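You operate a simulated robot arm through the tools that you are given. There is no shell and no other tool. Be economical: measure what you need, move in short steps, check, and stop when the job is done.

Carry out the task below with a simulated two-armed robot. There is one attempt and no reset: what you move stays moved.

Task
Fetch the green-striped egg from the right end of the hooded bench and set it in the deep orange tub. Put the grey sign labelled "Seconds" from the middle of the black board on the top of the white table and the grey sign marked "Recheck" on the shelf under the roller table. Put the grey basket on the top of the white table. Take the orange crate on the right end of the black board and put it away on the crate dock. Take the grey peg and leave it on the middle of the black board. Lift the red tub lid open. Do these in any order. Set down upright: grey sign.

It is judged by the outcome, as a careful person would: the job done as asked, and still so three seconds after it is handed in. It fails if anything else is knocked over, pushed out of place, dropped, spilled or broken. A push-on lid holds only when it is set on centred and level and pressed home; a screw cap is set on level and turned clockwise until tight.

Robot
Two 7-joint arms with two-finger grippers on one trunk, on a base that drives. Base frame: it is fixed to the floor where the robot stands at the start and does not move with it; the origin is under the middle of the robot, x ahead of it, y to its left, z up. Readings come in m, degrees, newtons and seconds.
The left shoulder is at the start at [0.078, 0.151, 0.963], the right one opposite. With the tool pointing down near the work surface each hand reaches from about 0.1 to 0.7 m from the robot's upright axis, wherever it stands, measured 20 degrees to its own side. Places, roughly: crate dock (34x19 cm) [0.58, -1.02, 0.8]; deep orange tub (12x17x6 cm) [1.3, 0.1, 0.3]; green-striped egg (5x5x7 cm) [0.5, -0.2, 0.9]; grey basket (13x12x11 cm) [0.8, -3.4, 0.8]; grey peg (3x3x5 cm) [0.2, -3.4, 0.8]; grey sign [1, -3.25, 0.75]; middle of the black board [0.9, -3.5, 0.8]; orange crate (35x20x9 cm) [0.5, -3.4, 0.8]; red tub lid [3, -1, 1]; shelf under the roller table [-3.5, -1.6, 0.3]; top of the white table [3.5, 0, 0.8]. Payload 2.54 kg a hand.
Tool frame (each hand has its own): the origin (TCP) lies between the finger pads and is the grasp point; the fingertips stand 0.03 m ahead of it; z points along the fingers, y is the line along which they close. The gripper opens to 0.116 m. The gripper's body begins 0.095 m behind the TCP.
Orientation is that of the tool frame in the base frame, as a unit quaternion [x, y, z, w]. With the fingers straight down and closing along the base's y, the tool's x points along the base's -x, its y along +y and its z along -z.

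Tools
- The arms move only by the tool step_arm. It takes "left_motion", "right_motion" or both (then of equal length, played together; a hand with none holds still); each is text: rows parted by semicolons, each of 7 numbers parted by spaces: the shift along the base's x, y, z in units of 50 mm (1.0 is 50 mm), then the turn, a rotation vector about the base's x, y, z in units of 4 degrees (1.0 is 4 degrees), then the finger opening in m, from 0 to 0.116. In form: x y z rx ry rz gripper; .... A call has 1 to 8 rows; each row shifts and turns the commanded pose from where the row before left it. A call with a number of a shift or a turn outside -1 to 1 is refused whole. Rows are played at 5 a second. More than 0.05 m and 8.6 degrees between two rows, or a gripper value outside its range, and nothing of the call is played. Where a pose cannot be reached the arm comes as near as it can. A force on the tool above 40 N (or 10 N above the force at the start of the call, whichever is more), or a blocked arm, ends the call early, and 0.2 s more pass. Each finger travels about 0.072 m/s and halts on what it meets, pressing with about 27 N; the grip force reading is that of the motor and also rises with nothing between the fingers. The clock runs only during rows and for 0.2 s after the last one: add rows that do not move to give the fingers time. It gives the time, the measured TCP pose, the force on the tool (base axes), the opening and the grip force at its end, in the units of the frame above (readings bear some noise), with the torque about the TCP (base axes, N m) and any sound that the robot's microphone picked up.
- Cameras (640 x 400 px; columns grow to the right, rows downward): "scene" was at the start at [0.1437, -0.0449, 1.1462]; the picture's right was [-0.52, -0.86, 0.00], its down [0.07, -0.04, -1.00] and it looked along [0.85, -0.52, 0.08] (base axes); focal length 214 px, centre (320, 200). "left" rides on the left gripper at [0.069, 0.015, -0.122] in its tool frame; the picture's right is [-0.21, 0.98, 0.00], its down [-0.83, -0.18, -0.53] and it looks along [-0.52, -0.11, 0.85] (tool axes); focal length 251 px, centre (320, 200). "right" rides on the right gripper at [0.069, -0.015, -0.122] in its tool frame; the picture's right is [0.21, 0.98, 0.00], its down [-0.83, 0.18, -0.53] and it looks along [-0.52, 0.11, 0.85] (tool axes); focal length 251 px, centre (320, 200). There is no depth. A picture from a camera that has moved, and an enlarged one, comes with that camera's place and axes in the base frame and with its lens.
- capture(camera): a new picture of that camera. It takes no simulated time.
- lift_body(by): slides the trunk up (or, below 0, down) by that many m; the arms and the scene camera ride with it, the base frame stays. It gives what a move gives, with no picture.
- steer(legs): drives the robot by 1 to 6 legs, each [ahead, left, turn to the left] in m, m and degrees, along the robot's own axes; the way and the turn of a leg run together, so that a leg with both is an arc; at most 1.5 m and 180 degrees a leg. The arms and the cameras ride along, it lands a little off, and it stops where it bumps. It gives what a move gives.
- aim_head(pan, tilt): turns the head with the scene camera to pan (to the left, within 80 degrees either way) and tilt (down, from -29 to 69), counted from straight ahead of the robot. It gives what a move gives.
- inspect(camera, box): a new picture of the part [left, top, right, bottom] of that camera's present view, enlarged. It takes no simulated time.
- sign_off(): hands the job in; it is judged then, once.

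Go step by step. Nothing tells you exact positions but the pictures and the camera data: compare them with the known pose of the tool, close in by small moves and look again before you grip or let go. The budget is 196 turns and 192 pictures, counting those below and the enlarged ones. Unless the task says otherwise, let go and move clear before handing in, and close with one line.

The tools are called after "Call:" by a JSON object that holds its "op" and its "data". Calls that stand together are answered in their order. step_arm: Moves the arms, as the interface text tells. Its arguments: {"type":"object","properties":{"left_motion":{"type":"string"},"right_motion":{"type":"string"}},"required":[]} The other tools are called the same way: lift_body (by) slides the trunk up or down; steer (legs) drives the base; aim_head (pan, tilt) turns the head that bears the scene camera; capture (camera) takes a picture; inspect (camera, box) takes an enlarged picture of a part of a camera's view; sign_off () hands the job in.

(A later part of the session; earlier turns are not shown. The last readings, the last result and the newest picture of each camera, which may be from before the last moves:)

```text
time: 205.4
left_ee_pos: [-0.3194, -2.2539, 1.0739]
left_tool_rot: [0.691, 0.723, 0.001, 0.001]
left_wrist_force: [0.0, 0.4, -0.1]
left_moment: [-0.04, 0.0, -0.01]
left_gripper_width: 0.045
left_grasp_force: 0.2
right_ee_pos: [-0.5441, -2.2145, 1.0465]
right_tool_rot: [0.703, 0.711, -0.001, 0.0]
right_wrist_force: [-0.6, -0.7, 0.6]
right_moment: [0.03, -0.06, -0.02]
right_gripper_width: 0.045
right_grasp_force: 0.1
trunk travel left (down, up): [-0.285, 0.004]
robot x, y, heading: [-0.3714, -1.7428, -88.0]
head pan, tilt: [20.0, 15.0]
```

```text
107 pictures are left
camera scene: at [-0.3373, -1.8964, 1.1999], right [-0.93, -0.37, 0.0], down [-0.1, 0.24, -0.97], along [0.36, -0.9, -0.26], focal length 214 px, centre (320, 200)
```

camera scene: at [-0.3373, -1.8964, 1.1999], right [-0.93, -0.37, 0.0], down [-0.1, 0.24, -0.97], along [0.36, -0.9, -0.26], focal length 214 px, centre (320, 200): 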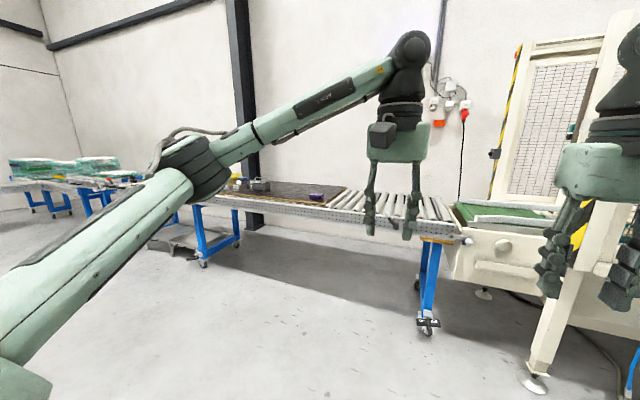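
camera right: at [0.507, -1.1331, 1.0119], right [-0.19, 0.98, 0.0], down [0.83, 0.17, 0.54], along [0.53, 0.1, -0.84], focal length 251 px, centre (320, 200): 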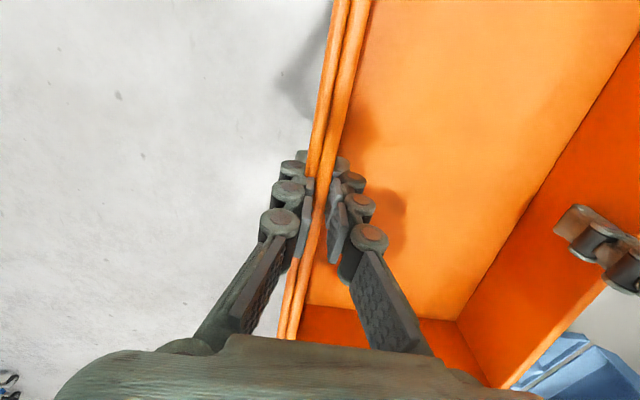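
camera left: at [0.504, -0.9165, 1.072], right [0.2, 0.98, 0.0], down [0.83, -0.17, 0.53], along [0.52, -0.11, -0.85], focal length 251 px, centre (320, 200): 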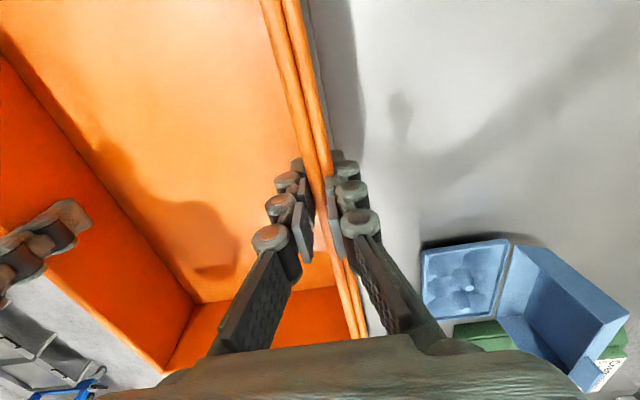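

Back in the lane. Drive to the board's middle in front of the "Recheck" sign.

Call:
{"op": "steer", "data": {"legs": [[0.6, 0, -2], [0, 1.18, 0], [0.42, 0, 0]]}}

Call:
{"op": "aim_head", "data": {"pan": 10, "tilt": 35}}

Call:
{"op": "capture", "data": {"camera": "scene"}}

```text
time: 222.4
left_ee_pos: [0.8933, -3.2575, 1.0748]
left_tool_rot: [0.7, 0.714, 0.001, -0.001]
left_wrist_force: [0.5, 0.7, -0.9]
left_moment: [0.03, -0.02, -0.01]
left_gripper_width: 0.0448
left_grasp_force: 0.1
right_ee_pos: [0.6705, -3.2135, 1.0464]
right_tool_rot: [0.711, 0.703, -0.002, -0.001]
right_wrist_force: [0.6, -0.3, -0.6]
right_moment: [0.02, 0.03, -0.03]
right_gripper_width: 0.0451
right_grasp_force: 0.0
trunk travel left (down, up): [-0.285, 0.004]
robot x, y, heading: [0.8516, -2.7471, -89.7]
head pan, tilt: [20.0, 15.0]
```

```text
time: 223.2
left_ee_pos: [0.8922, -3.2574, 1.0744]
left_tool_rot: [0.7, 0.714, 0.001, 0.0]
left_wrist_force: [0.2, 0.7, -0.1]
left_moment: [0.02, 0.03, 0.01]
left_gripper_width: 0.0448
left_grasp_force: 0.1
right_ee_pos: [0.6698, -3.2133, 1.0461]
right_tool_rot: [0.712, 0.702, -0.001, -0.001]
right_wrist_force: [0.7, -0.6, 0.8]
right_moment: [-0.02, -0.02, 0.0]
right_gripper_width: 0.045
right_grasp_force: 0.0
trunk travel left (down, up): [-0.285, 0.004]
robot x, y, heading: [0.8524, -2.7439, -89.5]
head pan, tilt: [10.0, 35.0]
```

```text
106 pictures are left
camera scene: at [0.8688, -2.8991, 1.168], right [-0.98, -0.18, 0.0], down [-0.1, 0.56, -0.82], along [0.15, -0.81, -0.57], focal length 214 px, centre (320, 200)
```

scene: 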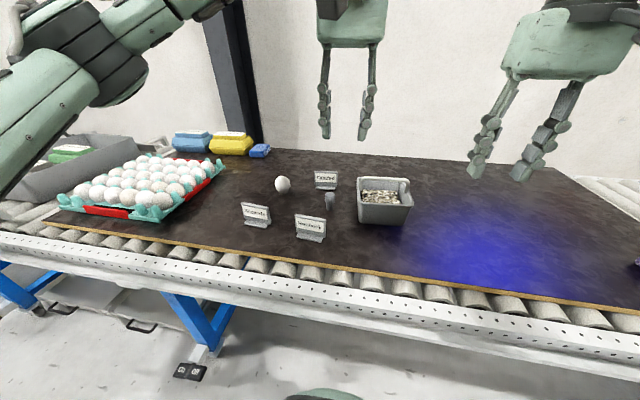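

Pitch the left hand 45° forward and hover in front of the "Recheck" sign to grip it by its side edges.

Call:
{"op": "step_arm", "data": {"left_motion": "0.1 0.2 0 -1 0 0 0.06;0.1 0.2 0 -1 0 0 0.08;0.1 0.2 0 -1 0 0 0.1;0.1 0.2 0 -1 0 0 0.116;0.2 0.2 0 -1 0 0 0.116;0.2 0.2 0 -1 0 0 0.116;0.2 0.2 0 -1 0 0 0.116;0.2 0.2 -0.2 -1 0 0 0.116"}}

Call:
{"op": "step_arm", "data": {"left_motion": "0 0.2 -0.4 -1 0 0 0.116;0 0.1 -0.4 -1 0 0 0.116;0 0 -0.4 -1 0 0 0.116;0 0 0 0 0 0 0.116"}}

Call:
{"op": "capture", "data": {"camera": "left"}}

Call:
{"op": "inspect", "data": {"camera": "scene", "box": [200, 140, 420, 270]}}

```text
time: 225.1
left_ee_pos: [0.9527, -3.1775, 1.064]
left_tool_rot: [0.673, 0.687, -0.196, 0.193]
left_wrist_force: [-0.5, 0.3, 0.6]
left_moment: [0.0, 0.01, -0.02]
left_gripper_width: 0.1157
left_grasp_force: 0.1
right_ee_pos: [0.6706, -3.2133, 1.0462]
right_tool_rot: [0.712, 0.702, 0.001, -0.001]
right_wrist_force: [-0.1, 0.3, 0.0]
right_moment: [0.0, 0.01, -0.02]
right_gripper_width: 0.0453
right_grasp_force: 0.1
trunk travel left (down, up): [-0.285, 0.004]
robot x, y, heading: [0.8502, -2.7451, -89.5]
head pan, tilt: [10.0, 35.0]
```

```text
time: 226.1
left_ee_pos: [0.9493, -3.1663, 1.0075]
left_tool_rot: [0.65, 0.662, -0.267, 0.262]
left_wrist_force: [0.2, -0.2, 0.3]
left_moment: [-0.04, 0.0, 0.03]
left_gripper_width: 0.1162
left_grasp_force: 0.1
left hand out of reach, approached as far as the arm can: row 3
right_ee_pos: [0.6707, -3.2133, 1.0459]
right_tool_rot: [0.712, 0.702, -0.002, -0.001]
right_wrist_force: [-0.2, 0.0, 0.1]
right_moment: [-0.03, -0.02, -0.05]
right_gripper_width: 0.0451
right_grasp_force: 0.1
trunk travel left (down, up): [-0.285, 0.004]
robot x, y, heading: [0.8541, -2.7423, -89.9]
head pan, tilt: [10.0, 35.0]
```

```text
105 pictures are left
camera left: at [0.962, -3.0322, 1.0468], right [0.98, -0.14, 0.14], down [-0.17, -0.23, 0.96], along [-0.1, -0.96, -0.25], focal length 251 px, centre (320, 200)
```

left: 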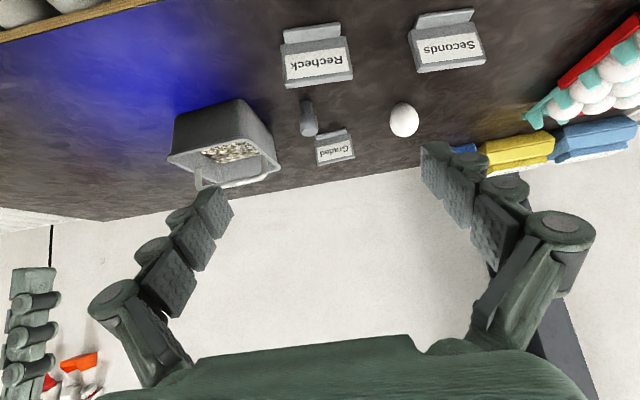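

```text
2.91 times, centred on (310, 205) of scene
camera zoom: at [0.8688, -2.899, 1.168], right [-0.98, -0.18, 0.0], down [-0.1, 0.56, -0.82], along [0.15, -0.81, -0.57], focal length 624 px, centre (349, 186)
```

zoom: 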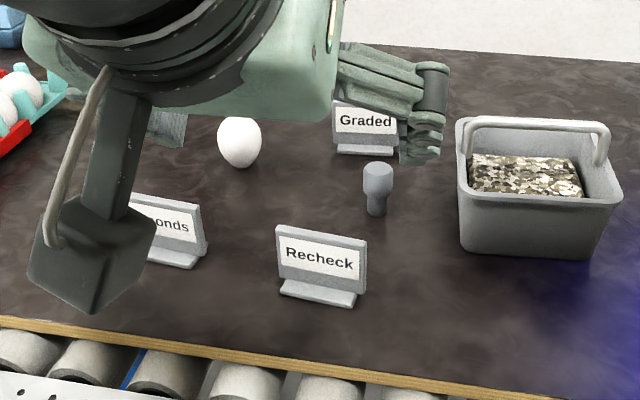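

"Recheck" panel: x 0.923–0.99, y≈-3.248, top z≈0.87. Approach it with the gripper at 92 mm.

Call:
{"op": "step_arm", "data": {"left_motion": "0.05 0.1 -0.6 0 0 0 0.1;0.05 0.1 -0.6 0 0 0 0.092;0.05 0 -0.6 0 0 0 0.092;0 -0.3 -0.4 0 0 0 0.092;0 -0.4 -0.3 0 0 0 0.092;0 0 0 0 0 0 0.092"}}

Call:
{"op": "capture", "data": {"camera": "left"}}

Call:
{"op": "inspect", "data": {"camera": "scene", "box": [200, 140, 420, 270]}}

```text
time: 227.4
left_ee_pos: [0.9339, -3.2286, 0.8979]
left_tool_rot: [0.649, 0.662, -0.267, 0.263]
left_wrist_force: [-0.6, -0.3, -0.7]
left_moment: [0.03, 0.01, -0.02]
left_gripper_width: 0.0918
left_grasp_force: 0.1
left hand out of reach, approached as far as the arm can: row 1, 2, 3
right_ee_pos: [0.6703, -3.2131, 1.0474]
right_tool_rot: [0.712, 0.702, 0.0, 0.0]
right_wrist_force: [0.3, -0.2, 0.5]
right_moment: [0.04, 0.02, 0.03]
right_gripper_width: 0.0452
right_grasp_force: 0.1
trunk travel left (down, up): [-0.285, 0.004]
robot x, y, heading: [0.849, -2.7478, -89.3]
head pan, tilt: [10.0, 35.0]
```

```text
103 pictures are left
camera left: at [0.9472, -3.0934, 0.9376], right [0.98, -0.14, 0.14], down [-0.17, -0.23, 0.96], along [-0.1, -0.96, -0.24], focal length 251 px, centre (320, 200)
```

left: 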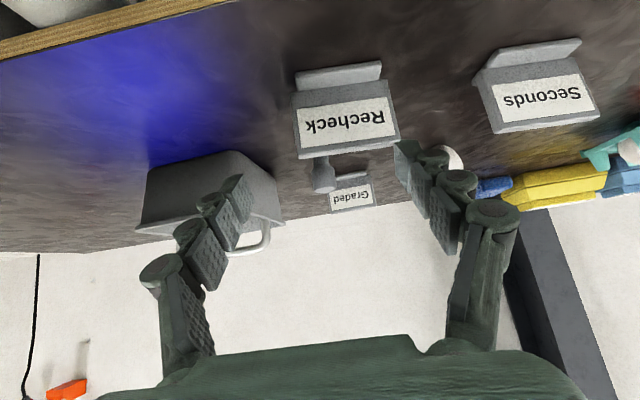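

```text
2.91 times, centred on (310, 205) of scene
camera zoom: at [0.8688, -2.899, 1.168], right [-0.98, -0.18, 0.0], down [-0.1, 0.56, -0.82], along [0.15, -0.81, -0.57], focal length 624 px, centre (349, 186)
```

zoom: 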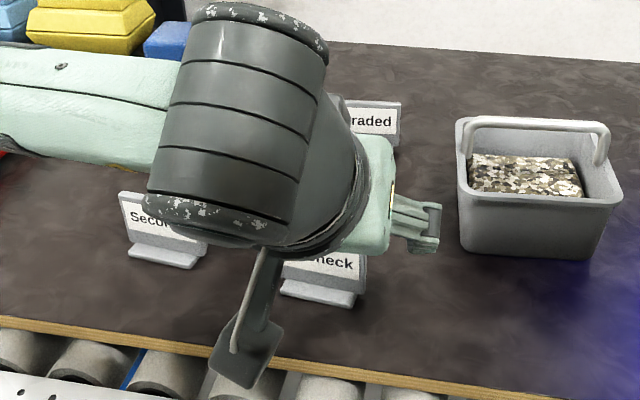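

The left arm is too folded inward; I'll raise clear, shift the base right 12 cm, and try again with more lateral room.

Call:
{"op": "step_arm", "data": {"left_motion": "0 0.5 0.5 0 0 0 0.092;0 0.4 0.5 0 0 0 0.092"}}

Call:
{"op": "steer", "data": {"legs": [[0, -0.14, 0]]}}

Call:
{"op": "step_arm", "data": {"left_motion": "0.7 0 0 0 0 0 0.092;0.7 0 0 0 0 0 0.092;0.7 0 0 0 0 0 0.092;0.5 0 0 0 0 0 0.092;0.5 -0.3 -0.4 0 0 0 0.092;0 -0.4 -0.4 0 0 0 0.092;0 0 0 0 0 0 0.092"}}

Call:
{"op": "capture", "data": {"camera": "left"}}

```text
time: 228.1
left_ee_pos: [0.9317, -3.1834, 0.9498]
left_tool_rot: [0.65, 0.663, -0.266, 0.261]
left_wrist_force: [-0.6, -0.1, -0.5]
left_moment: [0.02, 0.01, 0.0]
left_gripper_width: 0.0922
left_grasp_force: 0.2
left hand out of reach, approached as far as the arm can: row 2
right_ee_pos: [0.6697, -3.2132, 1.0469]
right_tool_rot: [0.712, 0.702, 0.0, 0.0]
right_wrist_force: [0.1, 0.1, -0.4]
right_moment: [-0.02, -0.04, -0.01]
right_gripper_width: 0.0448
right_grasp_force: 0.0
trunk travel left (down, up): [-0.285, 0.004]
robot x, y, heading: [0.8518, -2.7453, -89.5]
head pan, tilt: [10.0, 35.0]
```

```text
time: 230.0
left_ee_pos: [0.7939, -3.1863, 0.9486]
left_tool_rot: [0.65, 0.662, -0.266, 0.262]
left_wrist_force: [-0.3, 0.0, -0.1]
left_moment: [0.01, 0.01, 0.0]
left_gripper_width: 0.0921
left_grasp_force: 0.1
right_ee_pos: [0.531, -3.2141, 1.0457]
right_tool_rot: [0.712, 0.702, -0.001, -0.001]
right_wrist_force: [0.1, -0.4, -1.1]
right_moment: [-0.01, 0.01, 0.01]
right_gripper_width: 0.045
right_grasp_force: 0.1
trunk travel left (down, up): [-0.285, 0.004]
robot x, y, heading: [0.7104, -2.7465, -89.7]
head pan, tilt: [10.0, 35.0]
```

```text
time: 231.6
left_ee_pos: [0.9349, -3.2548, 0.9218]
left_tool_rot: [0.649, 0.662, -0.266, 0.263]
left_wrist_force: [-0.2, 0.5, -0.1]
left_moment: [0.0, 0.0, -0.01]
left_gripper_width: 0.092
left_grasp_force: 0.0
left hand out of reach, approached as far as the arm can: row 1, 2, 3
right_ee_pos: [0.5313, -3.2148, 1.0452]
right_tool_rot: [0.712, 0.702, 0.0, -0.001]
right_wrist_force: [-0.6, -0.1, 0.1]
right_moment: [0.03, 0.01, 0.0]
right_gripper_width: 0.045
right_grasp_force: 0.2
trunk travel left (down, up): [-0.285, 0.004]
robot x, y, heading: [0.7109, -2.7443, -89.8]
head pan, tilt: [10.0, 35.0]
```

```text
101 pictures are left
camera left: at [0.9474, -3.1212, 0.9622], right [0.98, -0.14, 0.14], down [-0.17, -0.23, 0.96], along [-0.1, -0.96, -0.25], focal length 251 px, centre (320, 200)
```

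left: 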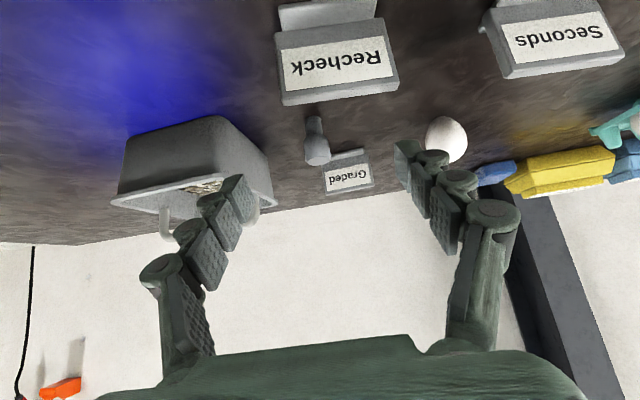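

Sign centre (0.955, -3.249). Fingers can straddle it: shift 20 mm and descend.

Call:
{"op": "step_arm", "data": {"left_motion": "0.4 0.1 0 0 0 0 0.092;0 0 -0.4 0 0 0 0.092;0 0 -0.5 0 0 0 0.092;0 0 -0.4 0 0 0 0.092;0 0 0 0 0 0 0.092"}}

Call:
{"op": "capture", "data": {"camera": "left"}}

```text
time: 232.8
left_ee_pos: [0.9537, -3.2517, 0.8559]
left_tool_rot: [0.649, 0.663, -0.265, 0.262]
left_wrist_force: [-0.2, 0.1, 0.0]
left_moment: [0.03, 0.04, 0.0]
left_gripper_width: 0.092
left_grasp_force: 0.1
right_ee_pos: [0.5309, -3.2146, 1.0468]
right_tool_rot: [0.712, 0.702, -0.001, -0.001]
right_wrist_force: [0.0, -0.4, 1.5]
right_moment: [-0.02, -0.03, 0.01]
right_gripper_width: 0.045
right_grasp_force: 0.1
trunk travel left (down, up): [-0.285, 0.004]
robot x, y, heading: [0.713, -2.7466, -89.7]
head pan, tilt: [10.0, 35.0]
```

```text
100 pictures are left
camera left: at [0.9675, -3.1169, 0.8962], right [0.98, -0.14, 0.14], down [-0.17, -0.23, 0.96], along [-0.1, -0.96, -0.25], focal length 251 px, centre (320, 200)
```

left: 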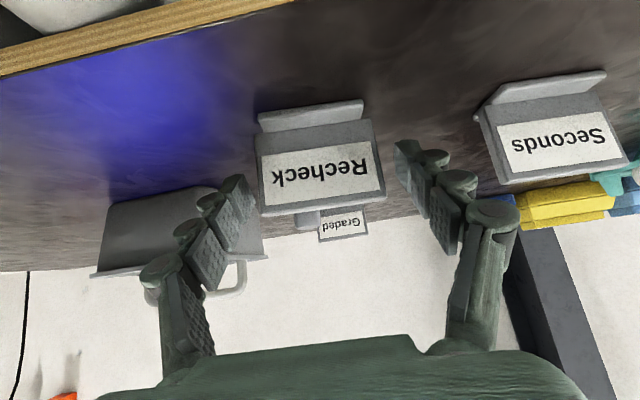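

Aligned. Closing on the sign's edges.

Call:
{"op": "step_arm", "data": {"left_motion": "0 0 -0.1 0 0 0 0.085;0 0 0 0 0 0 0.07;0 0 0 0 0 0 0.06;0 0 0 0 0 0 0.055;0 0 0 0 0 0 0.055"}}

Call:
{"op": "capture", "data": {"camera": "left"}}

```text
time: 234.0
left_ee_pos: [0.9552, -3.2515, 0.8513]
left_tool_rot: [0.65, 0.662, -0.266, 0.263]
left_wrist_force: [0.3, -0.3, 1.7]
left_moment: [-0.04, -0.12, -0.02]
left_gripper_width: 0.0702
left_grasp_force: 26.5
right_ee_pos: [0.5297, -3.214, 1.0477]
right_tool_rot: [0.713, 0.701, 0.0, -0.001]
right_wrist_force: [-1.0, 1.0, -0.3]
right_moment: [0.01, -0.03, 0.02]
right_gripper_width: 0.045
right_grasp_force: 0.0
trunk travel left (down, up): [-0.285, 0.004]
robot x, y, heading: [0.711, -2.7435, -89.3]
head pan, tilt: [10.0, 35.0]
```

```text
99 pictures are left
camera left: at [0.9682, -3.1172, 0.8916], right [0.98, -0.14, 0.14], down [-0.17, -0.23, 0.96], along [-0.1, -0.96, -0.25], focal length 251 px, centre (320, 200)
```

left: 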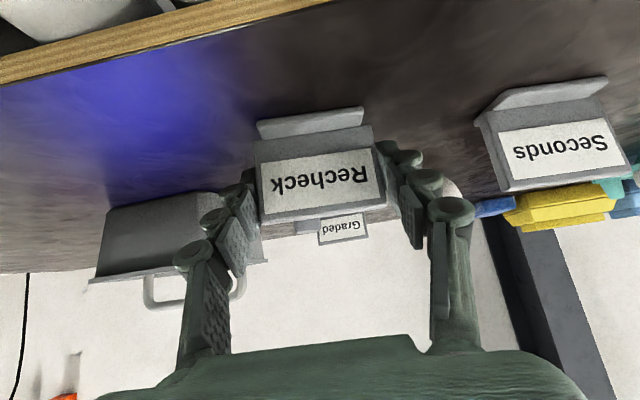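

Held. Lifting and checking that it comes up upright.

Call:
{"op": "step_arm", "data": {"left_motion": "0 0 0.4 0 0 0 0.055;0 0 0.6 0 0 0 0.055;0 0.2 0.6 0 0 0 0.055;0 0.4 0.4 0 0 0 0.055"}}

Call:
{"op": "capture", "data": {"camera": "left"}}

Call:
{"op": "capture", "data": {"camera": "scene"}}

```text
time: 235.0
left_ee_pos: [0.9564, -3.2244, 0.9521]
left_tool_rot: [0.65, 0.662, -0.265, 0.261]
left_wrist_force: [-0.1, 0.4, -0.5]
left_moment: [-0.01, 0.0, 0.02]
left_gripper_width: 0.0703
left_grasp_force: 27.1
left hand out of reach, approached as far as the arm can: row 4
right_ee_pos: [0.531, -3.2138, 1.0458]
right_tool_rot: [0.713, 0.701, -0.001, -0.001]
right_wrist_force: [0.4, 0.4, 0.2]
right_moment: [0.01, 0.03, 0.0]
right_gripper_width: 0.0446
right_grasp_force: 0.0
trunk travel left (down, up): [-0.285, 0.004]
robot x, y, heading: [0.7141, -2.7451, -89.4]
head pan, tilt: [10.0, 35.0]
```

```text
98 pictures are left
camera left: at [0.9693, -3.0908, 0.9918], right [0.98, -0.14, 0.14], down [-0.17, -0.23, 0.96], along [-0.1, -0.96, -0.25], focal length 251 px, centre (320, 200)
```

left: 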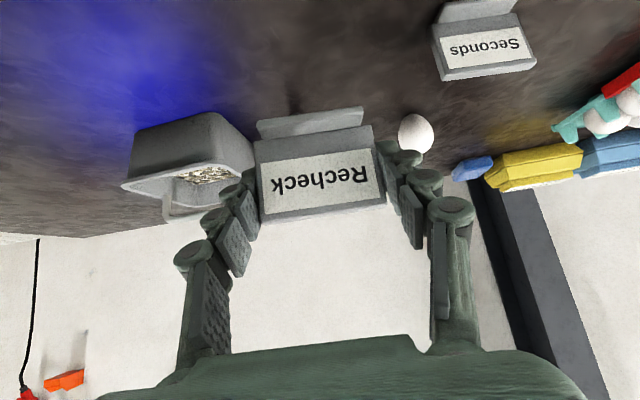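

```text
97 pictures are left
camera scene: at [0.7301, -2.9, 1.1679], right [-0.98, -0.18, 0.0], down [-0.1, 0.56, -0.82], along [0.15, -0.81, -0.57], focal length 214 px, centre (320, 200)
```

scene: 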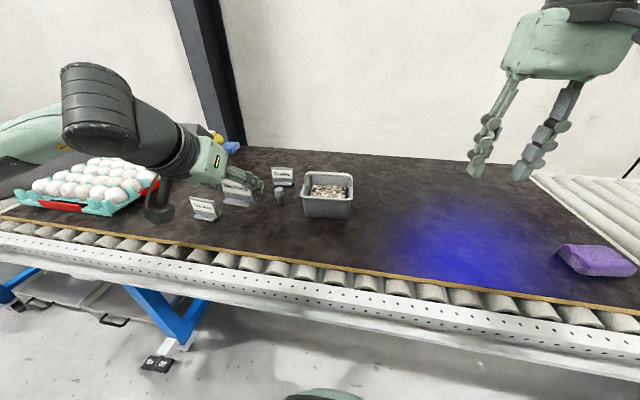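

Sign is held upright. Back up from the conveyor and turn right to look west toward the roller table.

Call:
{"op": "steer", "data": {"legs": [[-0.55, 0, 0], [0, -0.5, 0], [0, 0, -88]]}}

Call:
{"op": "aim_head", "data": {"pan": 0, "tilt": 10}}

Call:
{"op": "capture", "data": {"camera": "scene"}}

```text
time: 246.9
left_ee_pos: [-0.2541, -2.4729, 0.9517]
left_tool_rot: [0.927, 0.044, -0.372, 0.011]
left_wrist_force: [0.5, 0.2, -0.4]
left_moment: [0.02, -0.01, 0.0]
left_gripper_width: 0.0706
left_grasp_force: 26.9
right_ee_pos: [-0.2769, -2.048, 1.0455]
right_tool_rot: [1.0, 0.03, -0.001, -0.001]
right_wrist_force: [0.5, -0.1, -0.8]
right_moment: [0.01, -0.03, -0.01]
right_gripper_width: 0.0451
right_grasp_force: 0.2
trunk travel left (down, up): [-0.285, 0.004]
robot x, y, heading: [0.2032, -2.1955, -175.3]
head pan, tilt: [10.0, 35.0]
```

```text
time: 247.8
left_ee_pos: [-0.2548, -2.4742, 0.9515]
left_tool_rot: [0.927, 0.044, -0.372, 0.012]
left_wrist_force: [-0.9, -0.1, -0.3]
left_moment: [-0.02, 0.0, -0.03]
left_gripper_width: 0.0704
left_grasp_force: 27.0
right_ee_pos: [-0.2759, -2.0496, 1.0474]
right_tool_rot: [1.0, 0.031, 0.0, -0.001]
right_wrist_force: [-1.0, 0.6, -0.4]
right_moment: [-0.03, 0.0, 0.01]
right_gripper_width: 0.0449
right_grasp_force: 0.1
trunk travel left (down, up): [-0.285, 0.004]
robot x, y, heading: [0.2039, -2.1965, -175.3]
head pan, tilt: [0.0, 10.0]
```

```text
96 pictures are left
camera scene: at [0.0448, -2.2074, 1.208], right [-0.08, 1.0, 0.0], down [0.17, 0.01, -0.98], along [-0.98, -0.08, -0.17], focal length 214 px, centre (320, 200)
```

scene: 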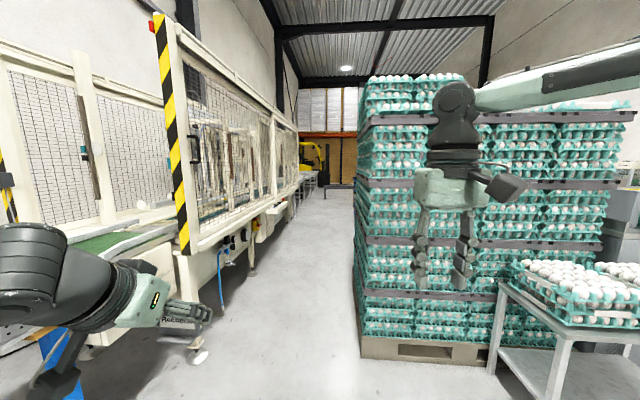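

A corridor about 1.05 m wide (y -3.1 to -2.05) leads west between the machine and the egg stack. I'll extend both arms forward to draw in the elbows, then look again.

Call:
{"op": "step_arm", "data": {"left_motion": "-0.8 0 0 0 0 0 0.055;-0.8 0 0 0 0 0 0.055;-0.8 0.1 0 0 0 0 0.055;-0.7 0.1 0 0 0 0 0.055", "right_motion": "-0.9 0 0 0 0 0 0.03;-0.9 0 0 0 0 0 0.02;-0.9 0 0 0 0 0 0.02;-0.6 0 0 0 0 0 0.02"}}

Call:
{"op": "capture", "data": {"camera": "scene"}}

```text
time: 248.8
left_ee_pos: [-0.4105, -2.4648, 0.9525]
left_tool_rot: [0.927, 0.043, -0.372, 0.011]
left_wrist_force: [0.7, 0.2, 0.0]
left_moment: [0.03, 0.02, 0.02]
left_gripper_width: 0.0705
left_grasp_force: 26.8
right_ee_pos: [-0.4207, -2.0476, 1.0454]
right_tool_rot: [1.0, 0.03, 0.0, -0.001]
right_wrist_force: [-0.1, -1.4, 0.6]
right_moment: [-0.01, 0.03, 0.0]
right_gripper_width: 0.0199
right_grasp_force: 0.0
right hand out of reach, approached as far as the arm can: row 4
trunk travel left (down, up): [-0.285, 0.004]
robot x, y, heading: [0.2063, -2.1952, -175.3]
head pan, tilt: [0.0, 10.0]
```

```text
95 pictures are left
camera scene: at [0.0455, -2.2072, 1.2083], right [-0.08, 1.0, 0.0], down [0.17, 0.01, -0.98], along [-0.98, -0.08, -0.17], focal length 214 px, centre (320, 200)
```

scene: 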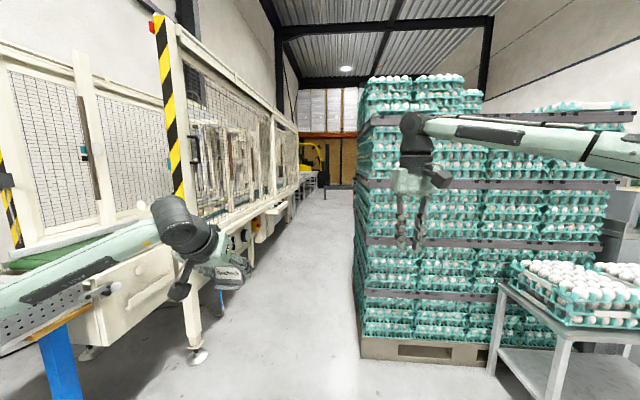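

Elbows are within about ±0.43 m now. Align to heading 180 at y≈-2.57 and enter the corridor.

Call:
{"op": "steer", "data": {"legs": [[0, 0.38, -4.7], [1.2, 0, 0]]}}

Call:
{"op": "capture", "data": {"camera": "scene"}}

```text
time: 257.0
left_ee_pos: [-1.265, -2.8293, 0.9482]
left_tool_rot: [0.93, 0.013, -0.368, 0.008]
left_wrist_force: [-0.8, 0.2, 1.0]
left_moment: [0.03, 0.01, 0.02]
left_gripper_width: 0.0705
left_grasp_force: 26.8
right_ee_pos: [-1.2652, -2.4146, 1.0453]
right_tool_rot: [1.0, 0.007, -0.002, 0.001]
right_wrist_force: [0.3, -0.2, 0.3]
right_moment: [0.02, 0.02, -0.01]
right_gripper_width: 0.0199
right_grasp_force: 0.1
trunk travel left (down, up): [-0.285, 0.004]
robot x, y, heading: [-0.6482, -2.5898, -177.9]
head pan, tilt: [0.0, 10.0]
stopped in leg 2: the robot was blocked; the commanded pose is now the measured one
```

```text
94 pictures are left
camera scene: at [-0.8052, -2.5942, 1.2099], right [-0.04, 1.0, 0.0], down [0.17, 0.0, -0.99], along [-0.99, -0.04, -0.17], focal length 214 px, centre (320, 200)
```

scene: 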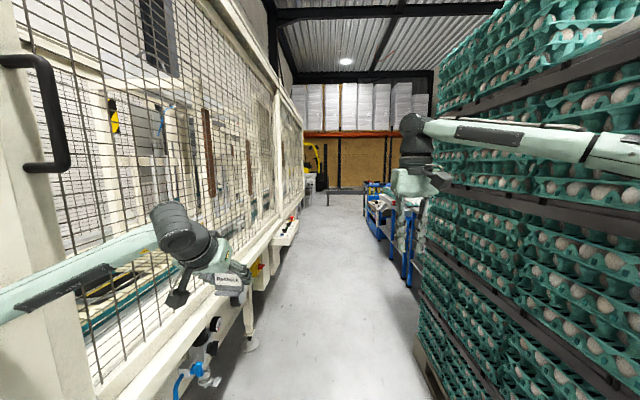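

The left elbow met the machine frame. I'll back off, extend the left arm farther to draw the elbow in, and shift a bit right.

Call:
{"op": "steer", "data": {"legs": [[-0.35, -0.06, -1.5]]}}

Call:
{"op": "step_arm", "data": {"left_motion": "-0.9 0.1 0 0 0 0 0.055;-0.9 0.2 0 0 0 0 0.055;-0.9 0.2 0 0 0 0 0.055;-0.9 0.2 0 0 0 0 0.055;-0.5 0.2 0 0 0 0 0.055"}}

Call:
{"op": "aim_head", "data": {"pan": 35, "tilt": 10}}

Call:
{"op": "capture", "data": {"camera": "scene"}}

```text
time: 259.3
left_ee_pos: [-0.9282, -2.749, 0.9399]
left_tool_rot: [0.931, 0.003, -0.364, 0.001]
left_wrist_force: [0.2, -0.4, 0.2]
left_moment: [-0.01, 0.0, 0.01]
left_gripper_width: 0.0706
left_grasp_force: 26.9
right_ee_pos: [-0.9181, -2.3355, 1.0427]
right_tool_rot: [1.0, -0.006, 0.002, -0.001]
right_wrist_force: [0.1, 0.3, -1.1]
right_moment: [0.0, 0.01, 0.0]
right_gripper_width: 0.0198
right_grasp_force: 0.0
trunk travel left (down, up): [-0.285, 0.004]
robot x, y, heading: [-0.3046, -2.5264, -179.4]
head pan, tilt: [0.0, 10.0]
```

```text
time: 260.5
left_ee_pos: [-1.1335, -2.7045, 0.9405]
left_tool_rot: [0.932, 0.002, -0.364, 0.002]
left_wrist_force: [0.1, -0.5, -0.8]
left_moment: [-0.03, -0.02, -0.02]
left_gripper_width: 0.0704
left_grasp_force: 26.8
right_ee_pos: [-0.9173, -2.3347, 1.0418]
right_tool_rot: [1.0, -0.006, 0.002, -0.002]
right_wrist_force: [0.6, 0.0, 0.1]
right_moment: [-0.02, 0.0, -0.01]
right_gripper_width: 0.0202
right_grasp_force: 0.0
trunk travel left (down, up): [-0.285, 0.004]
robot x, y, heading: [-0.3047, -2.5265, -179.2]
head pan, tilt: [0.0, 10.0]
```

```text
time: 261.5
left_ee_pos: [-1.134, -2.7056, 0.9393]
left_tool_rot: [0.932, 0.003, -0.363, 0.002]
left_wrist_force: [-0.3, 1.4, -1.0]
left_moment: [0.0, 0.01, 0.02]
left_gripper_width: 0.0705
left_grasp_force: 26.8
right_ee_pos: [-0.9173, -2.3348, 1.0417]
right_tool_rot: [1.0, -0.007, 0.002, -0.002]
right_wrist_force: [0.6, -0.5, -0.2]
right_moment: [0.01, 0.01, 0.01]
right_gripper_width: 0.0198
right_grasp_force: 0.1
trunk travel left (down, up): [-0.285, 0.004]
robot x, y, heading: [-0.3026, -2.5263, -179.2]
head pan, tilt: [35.0, 10.0]
```

```text
93 pictures are left
camera scene: at [-0.4469, -2.5793, 1.2081], right [-0.58, 0.81, 0.0], down [0.14, 0.1, -0.98], along [-0.8, -0.57, -0.17], focal length 214 px, centre (320, 200)
```

scene: 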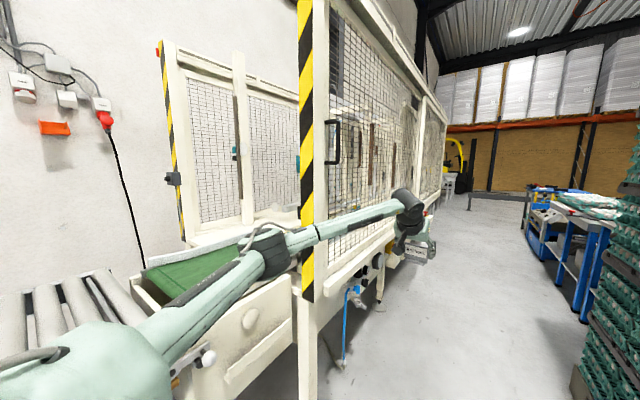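

Left arm is much straighter now. Continue along the corridor.

Call:
{"op": "steer", "data": {"legs": [[0.9, 0.0, -0.5], [0.6, 0, 0]]}}

Call:
{"op": "aim_head", "data": {"pan": -30, "tilt": 15}}

Call:
{"op": "capture", "data": {"camera": "scene"}}

```text
time: 269.2
left_ee_pos: [-2.6296, -2.7422, 0.9407]
left_tool_rot: [0.932, 0.011, -0.363, 0.004]
left_wrist_force: [0.2, -0.2, -0.6]
left_moment: [-0.01, 0.0, -0.02]
left_gripper_width: 0.0704
left_grasp_force: 27.4
right_ee_pos: [-2.4186, -2.3676, 1.0414]
right_tool_rot: [1.0, 0.003, 0.002, -0.001]
right_wrist_force: [-0.1, 0.9, -0.6]
right_moment: [0.03, 0.04, 0.03]
right_gripper_width: 0.0198
right_grasp_force: 0.0
trunk travel left (down, up): [-0.285, 0.004]
robot x, y, heading: [-1.8005, -2.5477, -178.4]
head pan, tilt: [35.0, 10.0]
```

```text
time: 270.6
left_ee_pos: [-2.629, -2.7427, 0.9396]
left_tool_rot: [0.932, 0.011, -0.363, 0.004]
left_wrist_force: [0.0, -0.3, -0.3]
left_moment: [-0.03, -0.01, 0.0]
left_gripper_width: 0.0705
left_grasp_force: 27.3
right_ee_pos: [-2.4185, -2.3696, 1.0418]
right_tool_rot: [1.0, 0.002, 0.002, -0.001]
right_wrist_force: [-1.1, -0.5, -0.1]
right_moment: [0.0, 0.04, 0.0]
right_gripper_width: 0.0197
right_grasp_force: 0.1
trunk travel left (down, up): [-0.285, 0.004]
robot x, y, heading: [-1.7994, -2.5465, -177.8]
head pan, tilt: [-30.0, 15.0]
```

```text
92 pictures are left
camera scene: at [-1.9509, -2.5056, 1.2], right [0.47, 0.88, 0.0], down [0.23, -0.12, -0.97], along [-0.85, 0.46, -0.26], focal length 214 px, centre (320, 200)
```

scene: 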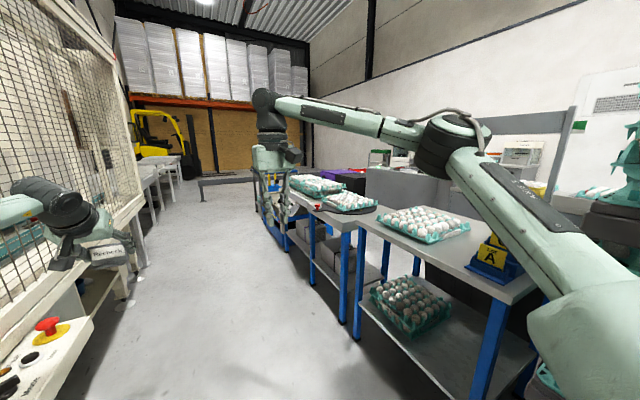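

The roller tables are on the right (front edge y≈-1.9). Continue west to look at the one at x≈-3.5.

Call:
{"op": "steer", "data": {"legs": [[1.1, 0.03, -2]]}}

Call:
{"op": "aim_head", "data": {"pan": -50, "tilt": 30}}

Call:
{"op": "capture", "data": {"camera": "scene"}}

```text
time: 275.6
left_ee_pos: [-3.6731, -2.7515, 0.9483]
left_tool_rot: [0.93, -0.015, -0.367, 0.001]
left_wrist_force: [0.2, 0.0, -1.3]
left_moment: [-0.03, 0.02, 0.0]
left_gripper_width: 0.0701
left_grasp_force: 27.2
right_ee_pos: [-3.4604, -2.408, 1.0429]
right_tool_rot: [1.0, -0.003, 0.0, 0.005]
right_wrist_force: [1.0, 0.7, -0.1]
right_moment: [-0.07, 0.03, 0.0]
right_gripper_width: 0.0201
right_grasp_force: 0.2
trunk travel left (down, up): [-0.285, 0.004]
robot x, y, heading: [-2.8444, -2.6036, -179.0]
head pan, tilt: [-30.0, 15.0]
stopped in leg 1: the robot was blocked; the commanded pose is now the measured one
```

```text
time: 276.4
left_ee_pos: [-3.6726, -2.7539, 0.9472]
left_tool_rot: [0.93, -0.012, -0.367, 0.003]
left_wrist_force: [-0.4, 0.5, 0.0]
left_moment: [0.0, -0.04, 0.02]
left_gripper_width: 0.0704
left_grasp_force: 27.0
right_ee_pos: [-3.4605, -2.4084, 1.0417]
right_tool_rot: [1.0, -0.002, 0.001, 0.006]
right_wrist_force: [-0.5, -0.4, 0.5]
right_moment: [-0.02, 0.01, 0.05]
right_gripper_width: 0.0201
right_grasp_force: 0.2
trunk travel left (down, up): [-0.285, 0.004]
robot x, y, heading: [-2.8471, -2.6031, -178.8]
head pan, tilt: [-50.0, 30.0]
```

```text
91 pictures are left
camera scene: at [-2.9719, -2.5243, 1.1751], right [0.75, 0.66, -0.01], down [0.33, -0.39, -0.86], along [-0.57, 0.65, -0.51], focal length 214 px, centre (320, 200)
```

scene: 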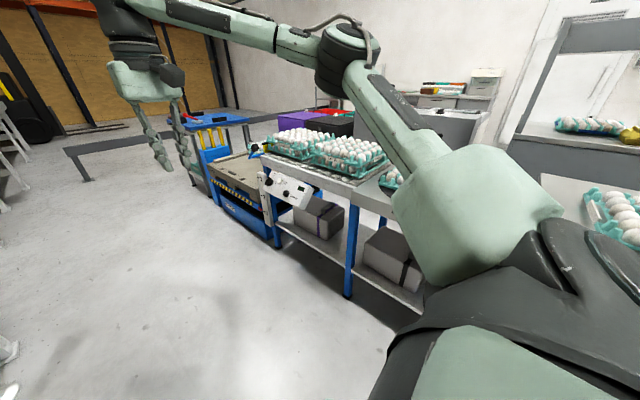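

It was blocked again slightly; check the left side.

Call:
{"op": "aim_head", "data": {"pan": 40, "tilt": 25}}

Call:
{"op": "capture", "data": {"camera": "scene"}}

```text
time: 278.1
left_ee_pos: [-3.6723, -2.7538, 0.9463]
left_tool_rot: [0.931, -0.013, -0.365, 0.003]
left_wrist_force: [-0.7, 0.0, -1.8]
left_moment: [-0.01, 0.01, -0.01]
left_gripper_width: 0.0704
left_grasp_force: 26.7
right_ee_pos: [-3.4588, -2.4087, 1.0412]
right_tool_rot: [1.0, -0.002, 0.0, 0.007]
right_wrist_force: [-0.3, -0.4, -0.3]
right_moment: [0.01, 0.02, 0.02]
right_gripper_width: 0.0202
right_grasp_force: 0.1
trunk travel left (down, up): [-0.285, 0.004]
robot x, y, heading: [-2.848, -2.6039, -178.7]
head pan, tilt: [40.0, 25.0]
```

```text
90 pictures are left
camera scene: at [-2.9816, -2.653, 1.1847], right [-0.66, 0.75, -0.01], down [0.32, 0.27, -0.91], along [-0.68, -0.6, -0.41], focal length 214 px, centre (320, 200)
```

scene: 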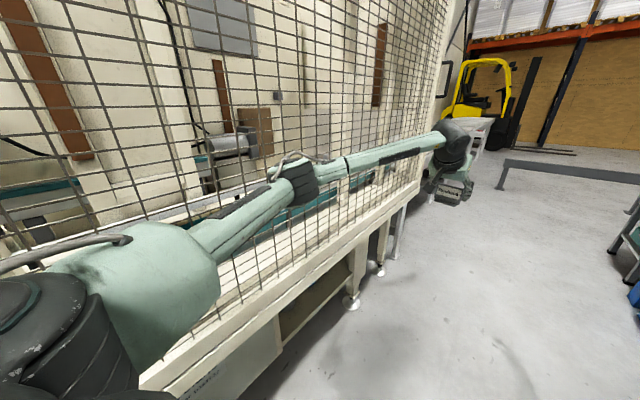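

Elbow brushed the mesh guard. Shift 16 cm right and continue half a metre, then retract and turn to face the table.

Call:
{"op": "steer", "data": {"legs": [[-0.03, -0.16, -1.3], [0.62, 0, 0]]}}

Call:
{"op": "step_arm", "data": {"left_motion": "0.9 0 0 0 0 0 0.055;0.9 0 0 0 0 0 0.055;0.9 0 0 0 0 0 0.055;0.9 0 0 0 0 0 0.055;0.9 0 0 0 0 0 0.055;0.6 0 0 0 0 0 0.055", "right_motion": "0.7 0.2 0 0 0 0 0.02;0.7 0.2 0 0 0 0 0.02;0.7 0.2 0 0 0 0 0.02;0.7 0.2 0 0 0 0 0.02;0.7 0 0 0 0 0 0.02;0.5 0 0 0 0 0 0.02"}}

Call:
{"op": "steer", "data": {"legs": [[0, 0, -45], [0, 0, -45]]}}

Call:
{"op": "aim_head", "data": {"pan": 0, "tilt": 35}}

Call:
{"op": "capture", "data": {"camera": "scene"}}

```text
time: 283.4
left_ee_pos: [-4.2692, -2.5983, 0.9428]
left_tool_rot: [0.931, -0.015, -0.365, -0.005]
left_wrist_force: [-0.2, 1.1, -0.1]
left_moment: [0.01, 0.0, 0.01]
left_gripper_width: 0.0704
left_grasp_force: 27.0
right_ee_pos: [-4.0519, -2.2504, 1.0433]
right_tool_rot: [1.0, -0.01, 0.002, -0.001]
right_wrist_force: [0.9, 0.0, 0.2]
right_moment: [-0.01, -0.05, -0.02]
right_gripper_width: 0.0201
right_grasp_force: 0.0
trunk travel left (down, up): [-0.285, 0.004]
robot x, y, heading: [-3.4391, -2.446, -179.9]
head pan, tilt: [40.0, 25.0]
```

```text
time: 284.8
left_ee_pos: [-4.0125, -2.5975, 0.9424]
left_tool_rot: [0.931, -0.014, -0.365, -0.004]
left_wrist_force: [-0.3, 1.5, 0.1]
left_moment: [0.0, -0.01, -0.04]
left_gripper_width: 0.0703
left_grasp_force: 27.1
right_ee_pos: [-3.8519, -2.2109, 1.0419]
right_tool_rot: [1.0, -0.01, 0.002, 0.0]
right_wrist_force: [-0.1, 0.4, -0.4]
right_moment: [-0.02, 0.0, -0.01]
right_gripper_width: 0.0201
right_grasp_force: 0.0
trunk travel left (down, up): [-0.285, 0.004]
robot x, y, heading: [-3.4398, -2.4457, -179.6]
head pan, tilt: [40.0, 25.0]
```

```text
time: 289.4
left_ee_pos: [-3.5972, -1.8718, 0.9426]
left_tool_rot: [-0.651, 0.665, 0.256, 0.26]
left_wrist_force: [-0.2, -0.9, -1.0]
left_moment: [-0.01, 0.02, 0.0]
left_gripper_width: 0.0705
left_grasp_force: 27.1
right_ee_pos: [-3.2079, -2.0295, 1.0418]
right_tool_rot: [-0.703, 0.711, -0.002, -0.001]
right_wrist_force: [0.2, 0.8, 0.0]
right_moment: [0.04, -0.02, -0.03]
right_gripper_width: 0.0199
right_grasp_force: 0.0
trunk travel left (down, up): [-0.285, 0.004]
robot x, y, heading: [-3.4407, -2.445, 90.7]
head pan, tilt: [40.0, 25.0]
```

```text
time: 290.4
left_ee_pos: [-3.5975, -1.8728, 0.9417]
left_tool_rot: [-0.652, 0.665, 0.256, 0.26]
left_wrist_force: [-0.2, 0.2, -0.6]
left_moment: [0.01, -0.01, -0.04]
left_gripper_width: 0.0703
left_grasp_force: 26.6
right_ee_pos: [-3.2091, -2.0286, 1.0431]
right_tool_rot: [-0.703, 0.711, -0.002, 0.0]
right_wrist_force: [0.0, -0.3, 0.3]
right_moment: [0.0, -0.01, 0.04]
right_gripper_width: 0.0201
right_grasp_force: 0.1
trunk travel left (down, up): [-0.285, 0.004]
robot x, y, heading: [-3.4375, -2.4429, 90.7]
head pan, tilt: [0.0, 35.0]
```

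```text
89 pictures are left
camera scene: at [-3.4406, -2.2894, 1.168], right [1.0, 0.02, 0.0], down [0.01, -0.57, -0.82], along [-0.01, 0.82, -0.57], focal length 214 px, centre (320, 200)
```

scene: 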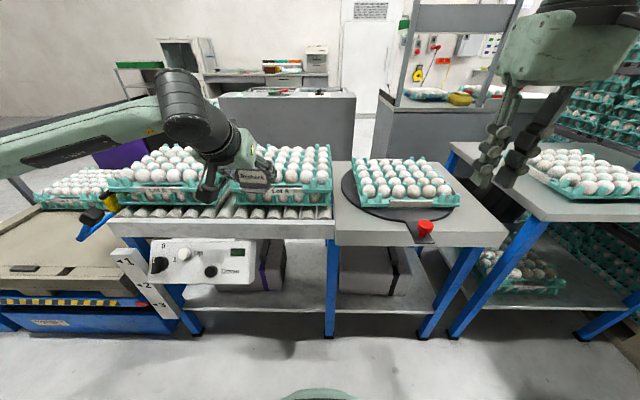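

The roller table's shelf has a free gap at x≈-3.59 to -3.40 between the control box/grey box and the leg. Retract the hand, sidestep right, then lower the trunk.

Call:
{"op": "step_arm", "data": {"left_motion": "0 -0.7 0 0 0 0 0.055;0 -0.7 0 0 0 0 0.055;0 -0.5 0 0 0 0 0.055"}}

Call:
{"op": "steer", "data": {"legs": [[0, -0.14, -0.7]]}}

Call:
{"op": "lift_body", "data": {"by": -0.28}}

Call:
{"op": "aim_head", "data": {"pan": 10, "tilt": 35}}

Call:
{"op": "capture", "data": {"camera": "scene"}}

```text
time: 291.2
left_ee_pos: [-3.5978, -1.9675, 0.9399]
left_tool_rot: [-0.652, 0.664, 0.256, 0.26]
left_wrist_force: [0.6, -1.2, -0.2]
left_moment: [0.01, 0.03, 0.0]
left_gripper_width: 0.0701
left_grasp_force: 27.5
right_ee_pos: [-3.2084, -2.0298, 1.0429]
right_tool_rot: [-0.704, 0.71, -0.002, -0.001]
right_wrist_force: [-0.7, -0.6, -0.1]
right_moment: [-0.01, 0.03, 0.0]
right_gripper_width: 0.0199
right_grasp_force: 0.1
trunk travel left (down, up): [-0.285, 0.004]
robot x, y, heading: [-3.4413, -2.4457, 90.8]
head pan, tilt: [0.0, 35.0]
```

```text
time: 293.2
left_ee_pos: [-3.4531, -1.9642, 0.9405]
left_tool_rot: [-0.648, 0.668, 0.254, 0.261]
left_wrist_force: [0.2, 0.7, -0.6]
left_moment: [-0.04, -0.01, 0.05]
left_gripper_width: 0.0703
left_grasp_force: 27.1
right_ee_pos: [-3.0639, -2.031, 1.0433]
right_tool_rot: [-0.7, 0.714, -0.002, -0.001]
right_wrist_force: [0.4, -0.1, -0.8]
right_moment: [-0.02, -0.01, -0.02]
right_gripper_width: 0.0198
right_grasp_force: 0.0
trunk travel left (down, up): [-0.285, 0.004]
robot x, y, heading: [-3.3009, -2.4473, 90.2]
head pan, tilt: [0.0, 35.0]
```

```text
time: 296.0
left_ee_pos: [-3.4544, -1.9632, 0.6602]
left_tool_rot: [-0.648, 0.669, 0.254, 0.261]
left_wrist_force: [0.1, -0.5, -0.7]
left_moment: [-0.03, -0.03, 0.0]
left_gripper_width: 0.0706
left_grasp_force: 26.7
right_ee_pos: [-3.0653, -2.0308, 0.7629]
right_tool_rot: [-0.699, 0.715, -0.002, -0.001]
right_wrist_force: [0.1, 0.6, -0.5]
right_moment: [0.0, 0.02, 0.01]
right_gripper_width: 0.0198
right_grasp_force: 0.1
trunk travel left (down, up): [-0.005, 0.284]
robot x, y, heading: [-3.2993, -2.4408, 90.0]
head pan, tilt: [0.0, 35.0]
```

```text
time: 296.8
left_ee_pos: [-3.4553, -1.9639, 0.6607]
left_tool_rot: [-0.648, 0.669, 0.254, 0.262]
left_wrist_force: [0.5, 0.5, 0.2]
left_moment: [0.04, 0.02, 0.03]
left_gripper_width: 0.0706
left_grasp_force: 27.1
right_ee_pos: [-3.0653, -2.0294, 0.7625]
right_tool_rot: [-0.7, 0.714, -0.002, -0.001]
right_wrist_force: [0.7, -0.1, 0.1]
right_moment: [0.03, 0.01, -0.03]
right_gripper_width: 0.0201
right_grasp_force: 0.1
trunk travel left (down, up): [-0.005, 0.284]
robot x, y, heading: [-3.2986, -2.4442, 90.1]
head pan, tilt: [10.0, 35.0]
```

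```text
88 pictures are left
camera scene: at [-3.3151, -2.2895, 0.888], right [0.98, 0.18, 0.0], down [0.1, -0.56, -0.82], along [-0.14, 0.81, -0.57], focal length 214 px, centre (320, 200)
```

scene: 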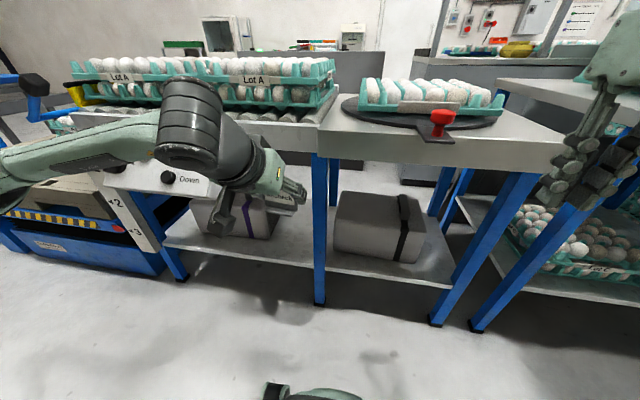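

Shelf top looks to be about z 0.22–0.25, with a free spot near (-3.51, -1.70). Lower the hand in front of the table first.

Call:
{"op": "step_arm", "data": {"left_motion": "-0.2 0 -0.8 0 0 0 0.055;-0.2 0.1 -0.8 0 0 0 0.055;-0.2 0.2 -0.8 0 0 0 0.055;-0.2 0.2 -0.8 0 0 0 0.055;-0.2 0.2 -0.8 0 0 0 0.055;0 0.2 -0.6 0 0 0 0.055;0 0 0 0 0 0 0.055"}}

Call:
{"op": "capture", "data": {"camera": "scene"}}

Call:
{"op": "capture", "data": {"camera": "left"}}

```text
time: 298.4
left_ee_pos: [-3.5036, -1.9167, 0.4297]
left_tool_rot: [-0.649, 0.668, 0.254, 0.261]
left_wrist_force: [-0.3, 0.0, 0.2]
left_moment: [-0.04, 0.03, 0.01]
left_gripper_width: 0.0704
left_grasp_force: 27.5
left hand out of reach, approached as far as the arm can: row 1
right_ee_pos: [-3.0645, -2.0306, 0.762]
right_tool_rot: [-0.7, 0.714, -0.002, 0.0]
right_wrist_force: [0.6, -0.1, -0.3]
right_moment: [-0.03, -0.02, 0.01]
right_gripper_width: 0.0202
right_grasp_force: 0.0
trunk travel left (down, up): [-0.005, 0.284]
robot x, y, heading: [-3.2976, -2.4442, 90.3]
head pan, tilt: [10.0, 35.0]
```

```text
87 pictures are left
camera scene: at [-3.3152, -2.2895, 0.8879], right [0.98, 0.18, 0.0], down [0.1, -0.56, -0.82], along [-0.14, 0.81, -0.57], focal length 214 px, centre (320, 200)
```

scene: 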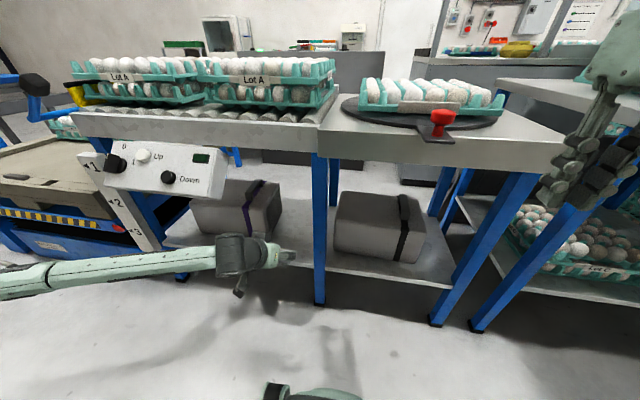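

```text
86 pictures are left
camera left: at [-3.524, -2.0501, 0.472], right [-0.97, 0.19, 0.15], down [0.19, 0.24, 0.95], along [0.14, 0.95, -0.27], focal length 251 px, centre (320, 200)
```

left: 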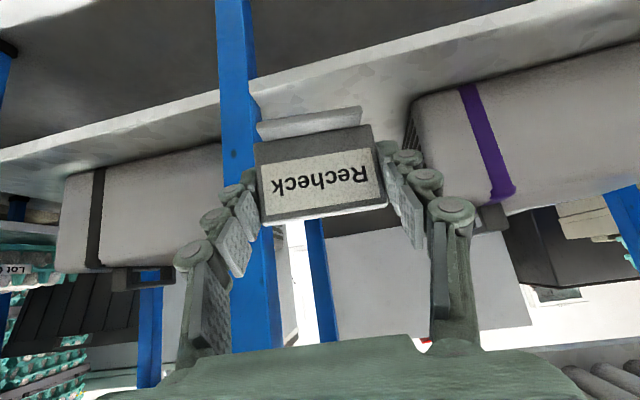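

Shelf top ≈ z 0.25. The forearm runs sideways across toward the ruler post; as before I'll shift right while turning left 20° so it angles away.

Call:
{"op": "steer", "data": {"legs": [[0, -0.25, 20]]}}

Call:
{"op": "capture", "data": {"camera": "scene"}}

Call:
{"op": "capture", "data": {"camera": "left"}}

```text
time: 301.4
left_ee_pos: [-3.429, -1.9741, 0.4301]
left_tool_rot: [0.754, -0.546, -0.296, -0.214]
left_wrist_force: [0.1, 0.0, -1.0]
left_moment: [0.0, 0.02, 0.0]
left_gripper_width: 0.0706
left_grasp_force: 27.1
right_ee_pos: [-2.9776, -1.932, 0.7631]
right_tool_rot: [0.813, -0.583, 0.001, 0.001]
right_wrist_force: [-0.4, -0.8, 0.6]
right_moment: [0.0, 0.0, -0.01]
right_gripper_width: 0.0198
right_grasp_force: 0.1
trunk travel left (down, up): [-0.005, 0.284]
robot x, y, heading: [-3.0568, -2.4015, 110.1]
head pan, tilt: [10.0, 35.0]
```

```text
85 pictures are left
camera scene: at [-3.1244, -2.2608, 0.888], right [0.87, 0.5, 0.0], down [0.29, -0.5, -0.82], along [-0.41, 0.71, -0.57], focal length 214 px, centre (320, 200)
```

scene: 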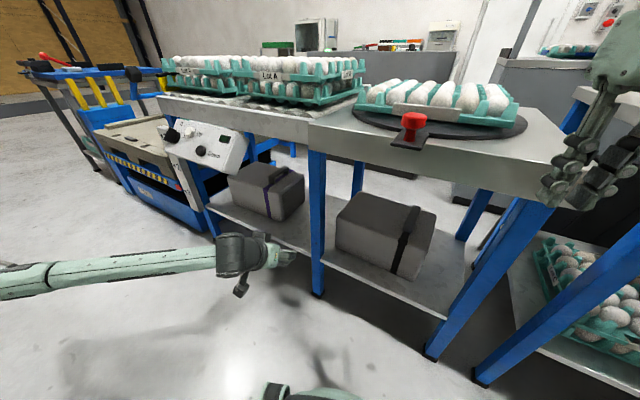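

```text
84 pictures are left
camera left: at [-3.4026, -2.1064, 0.4724], right [-0.98, -0.15, 0.15], down [0.1, 0.29, 0.95], along [-0.19, 0.95, -0.27], focal length 251 px, centre (320, 200)
```

left: 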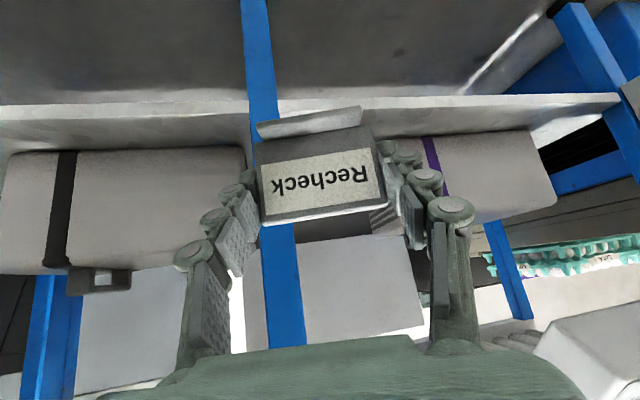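

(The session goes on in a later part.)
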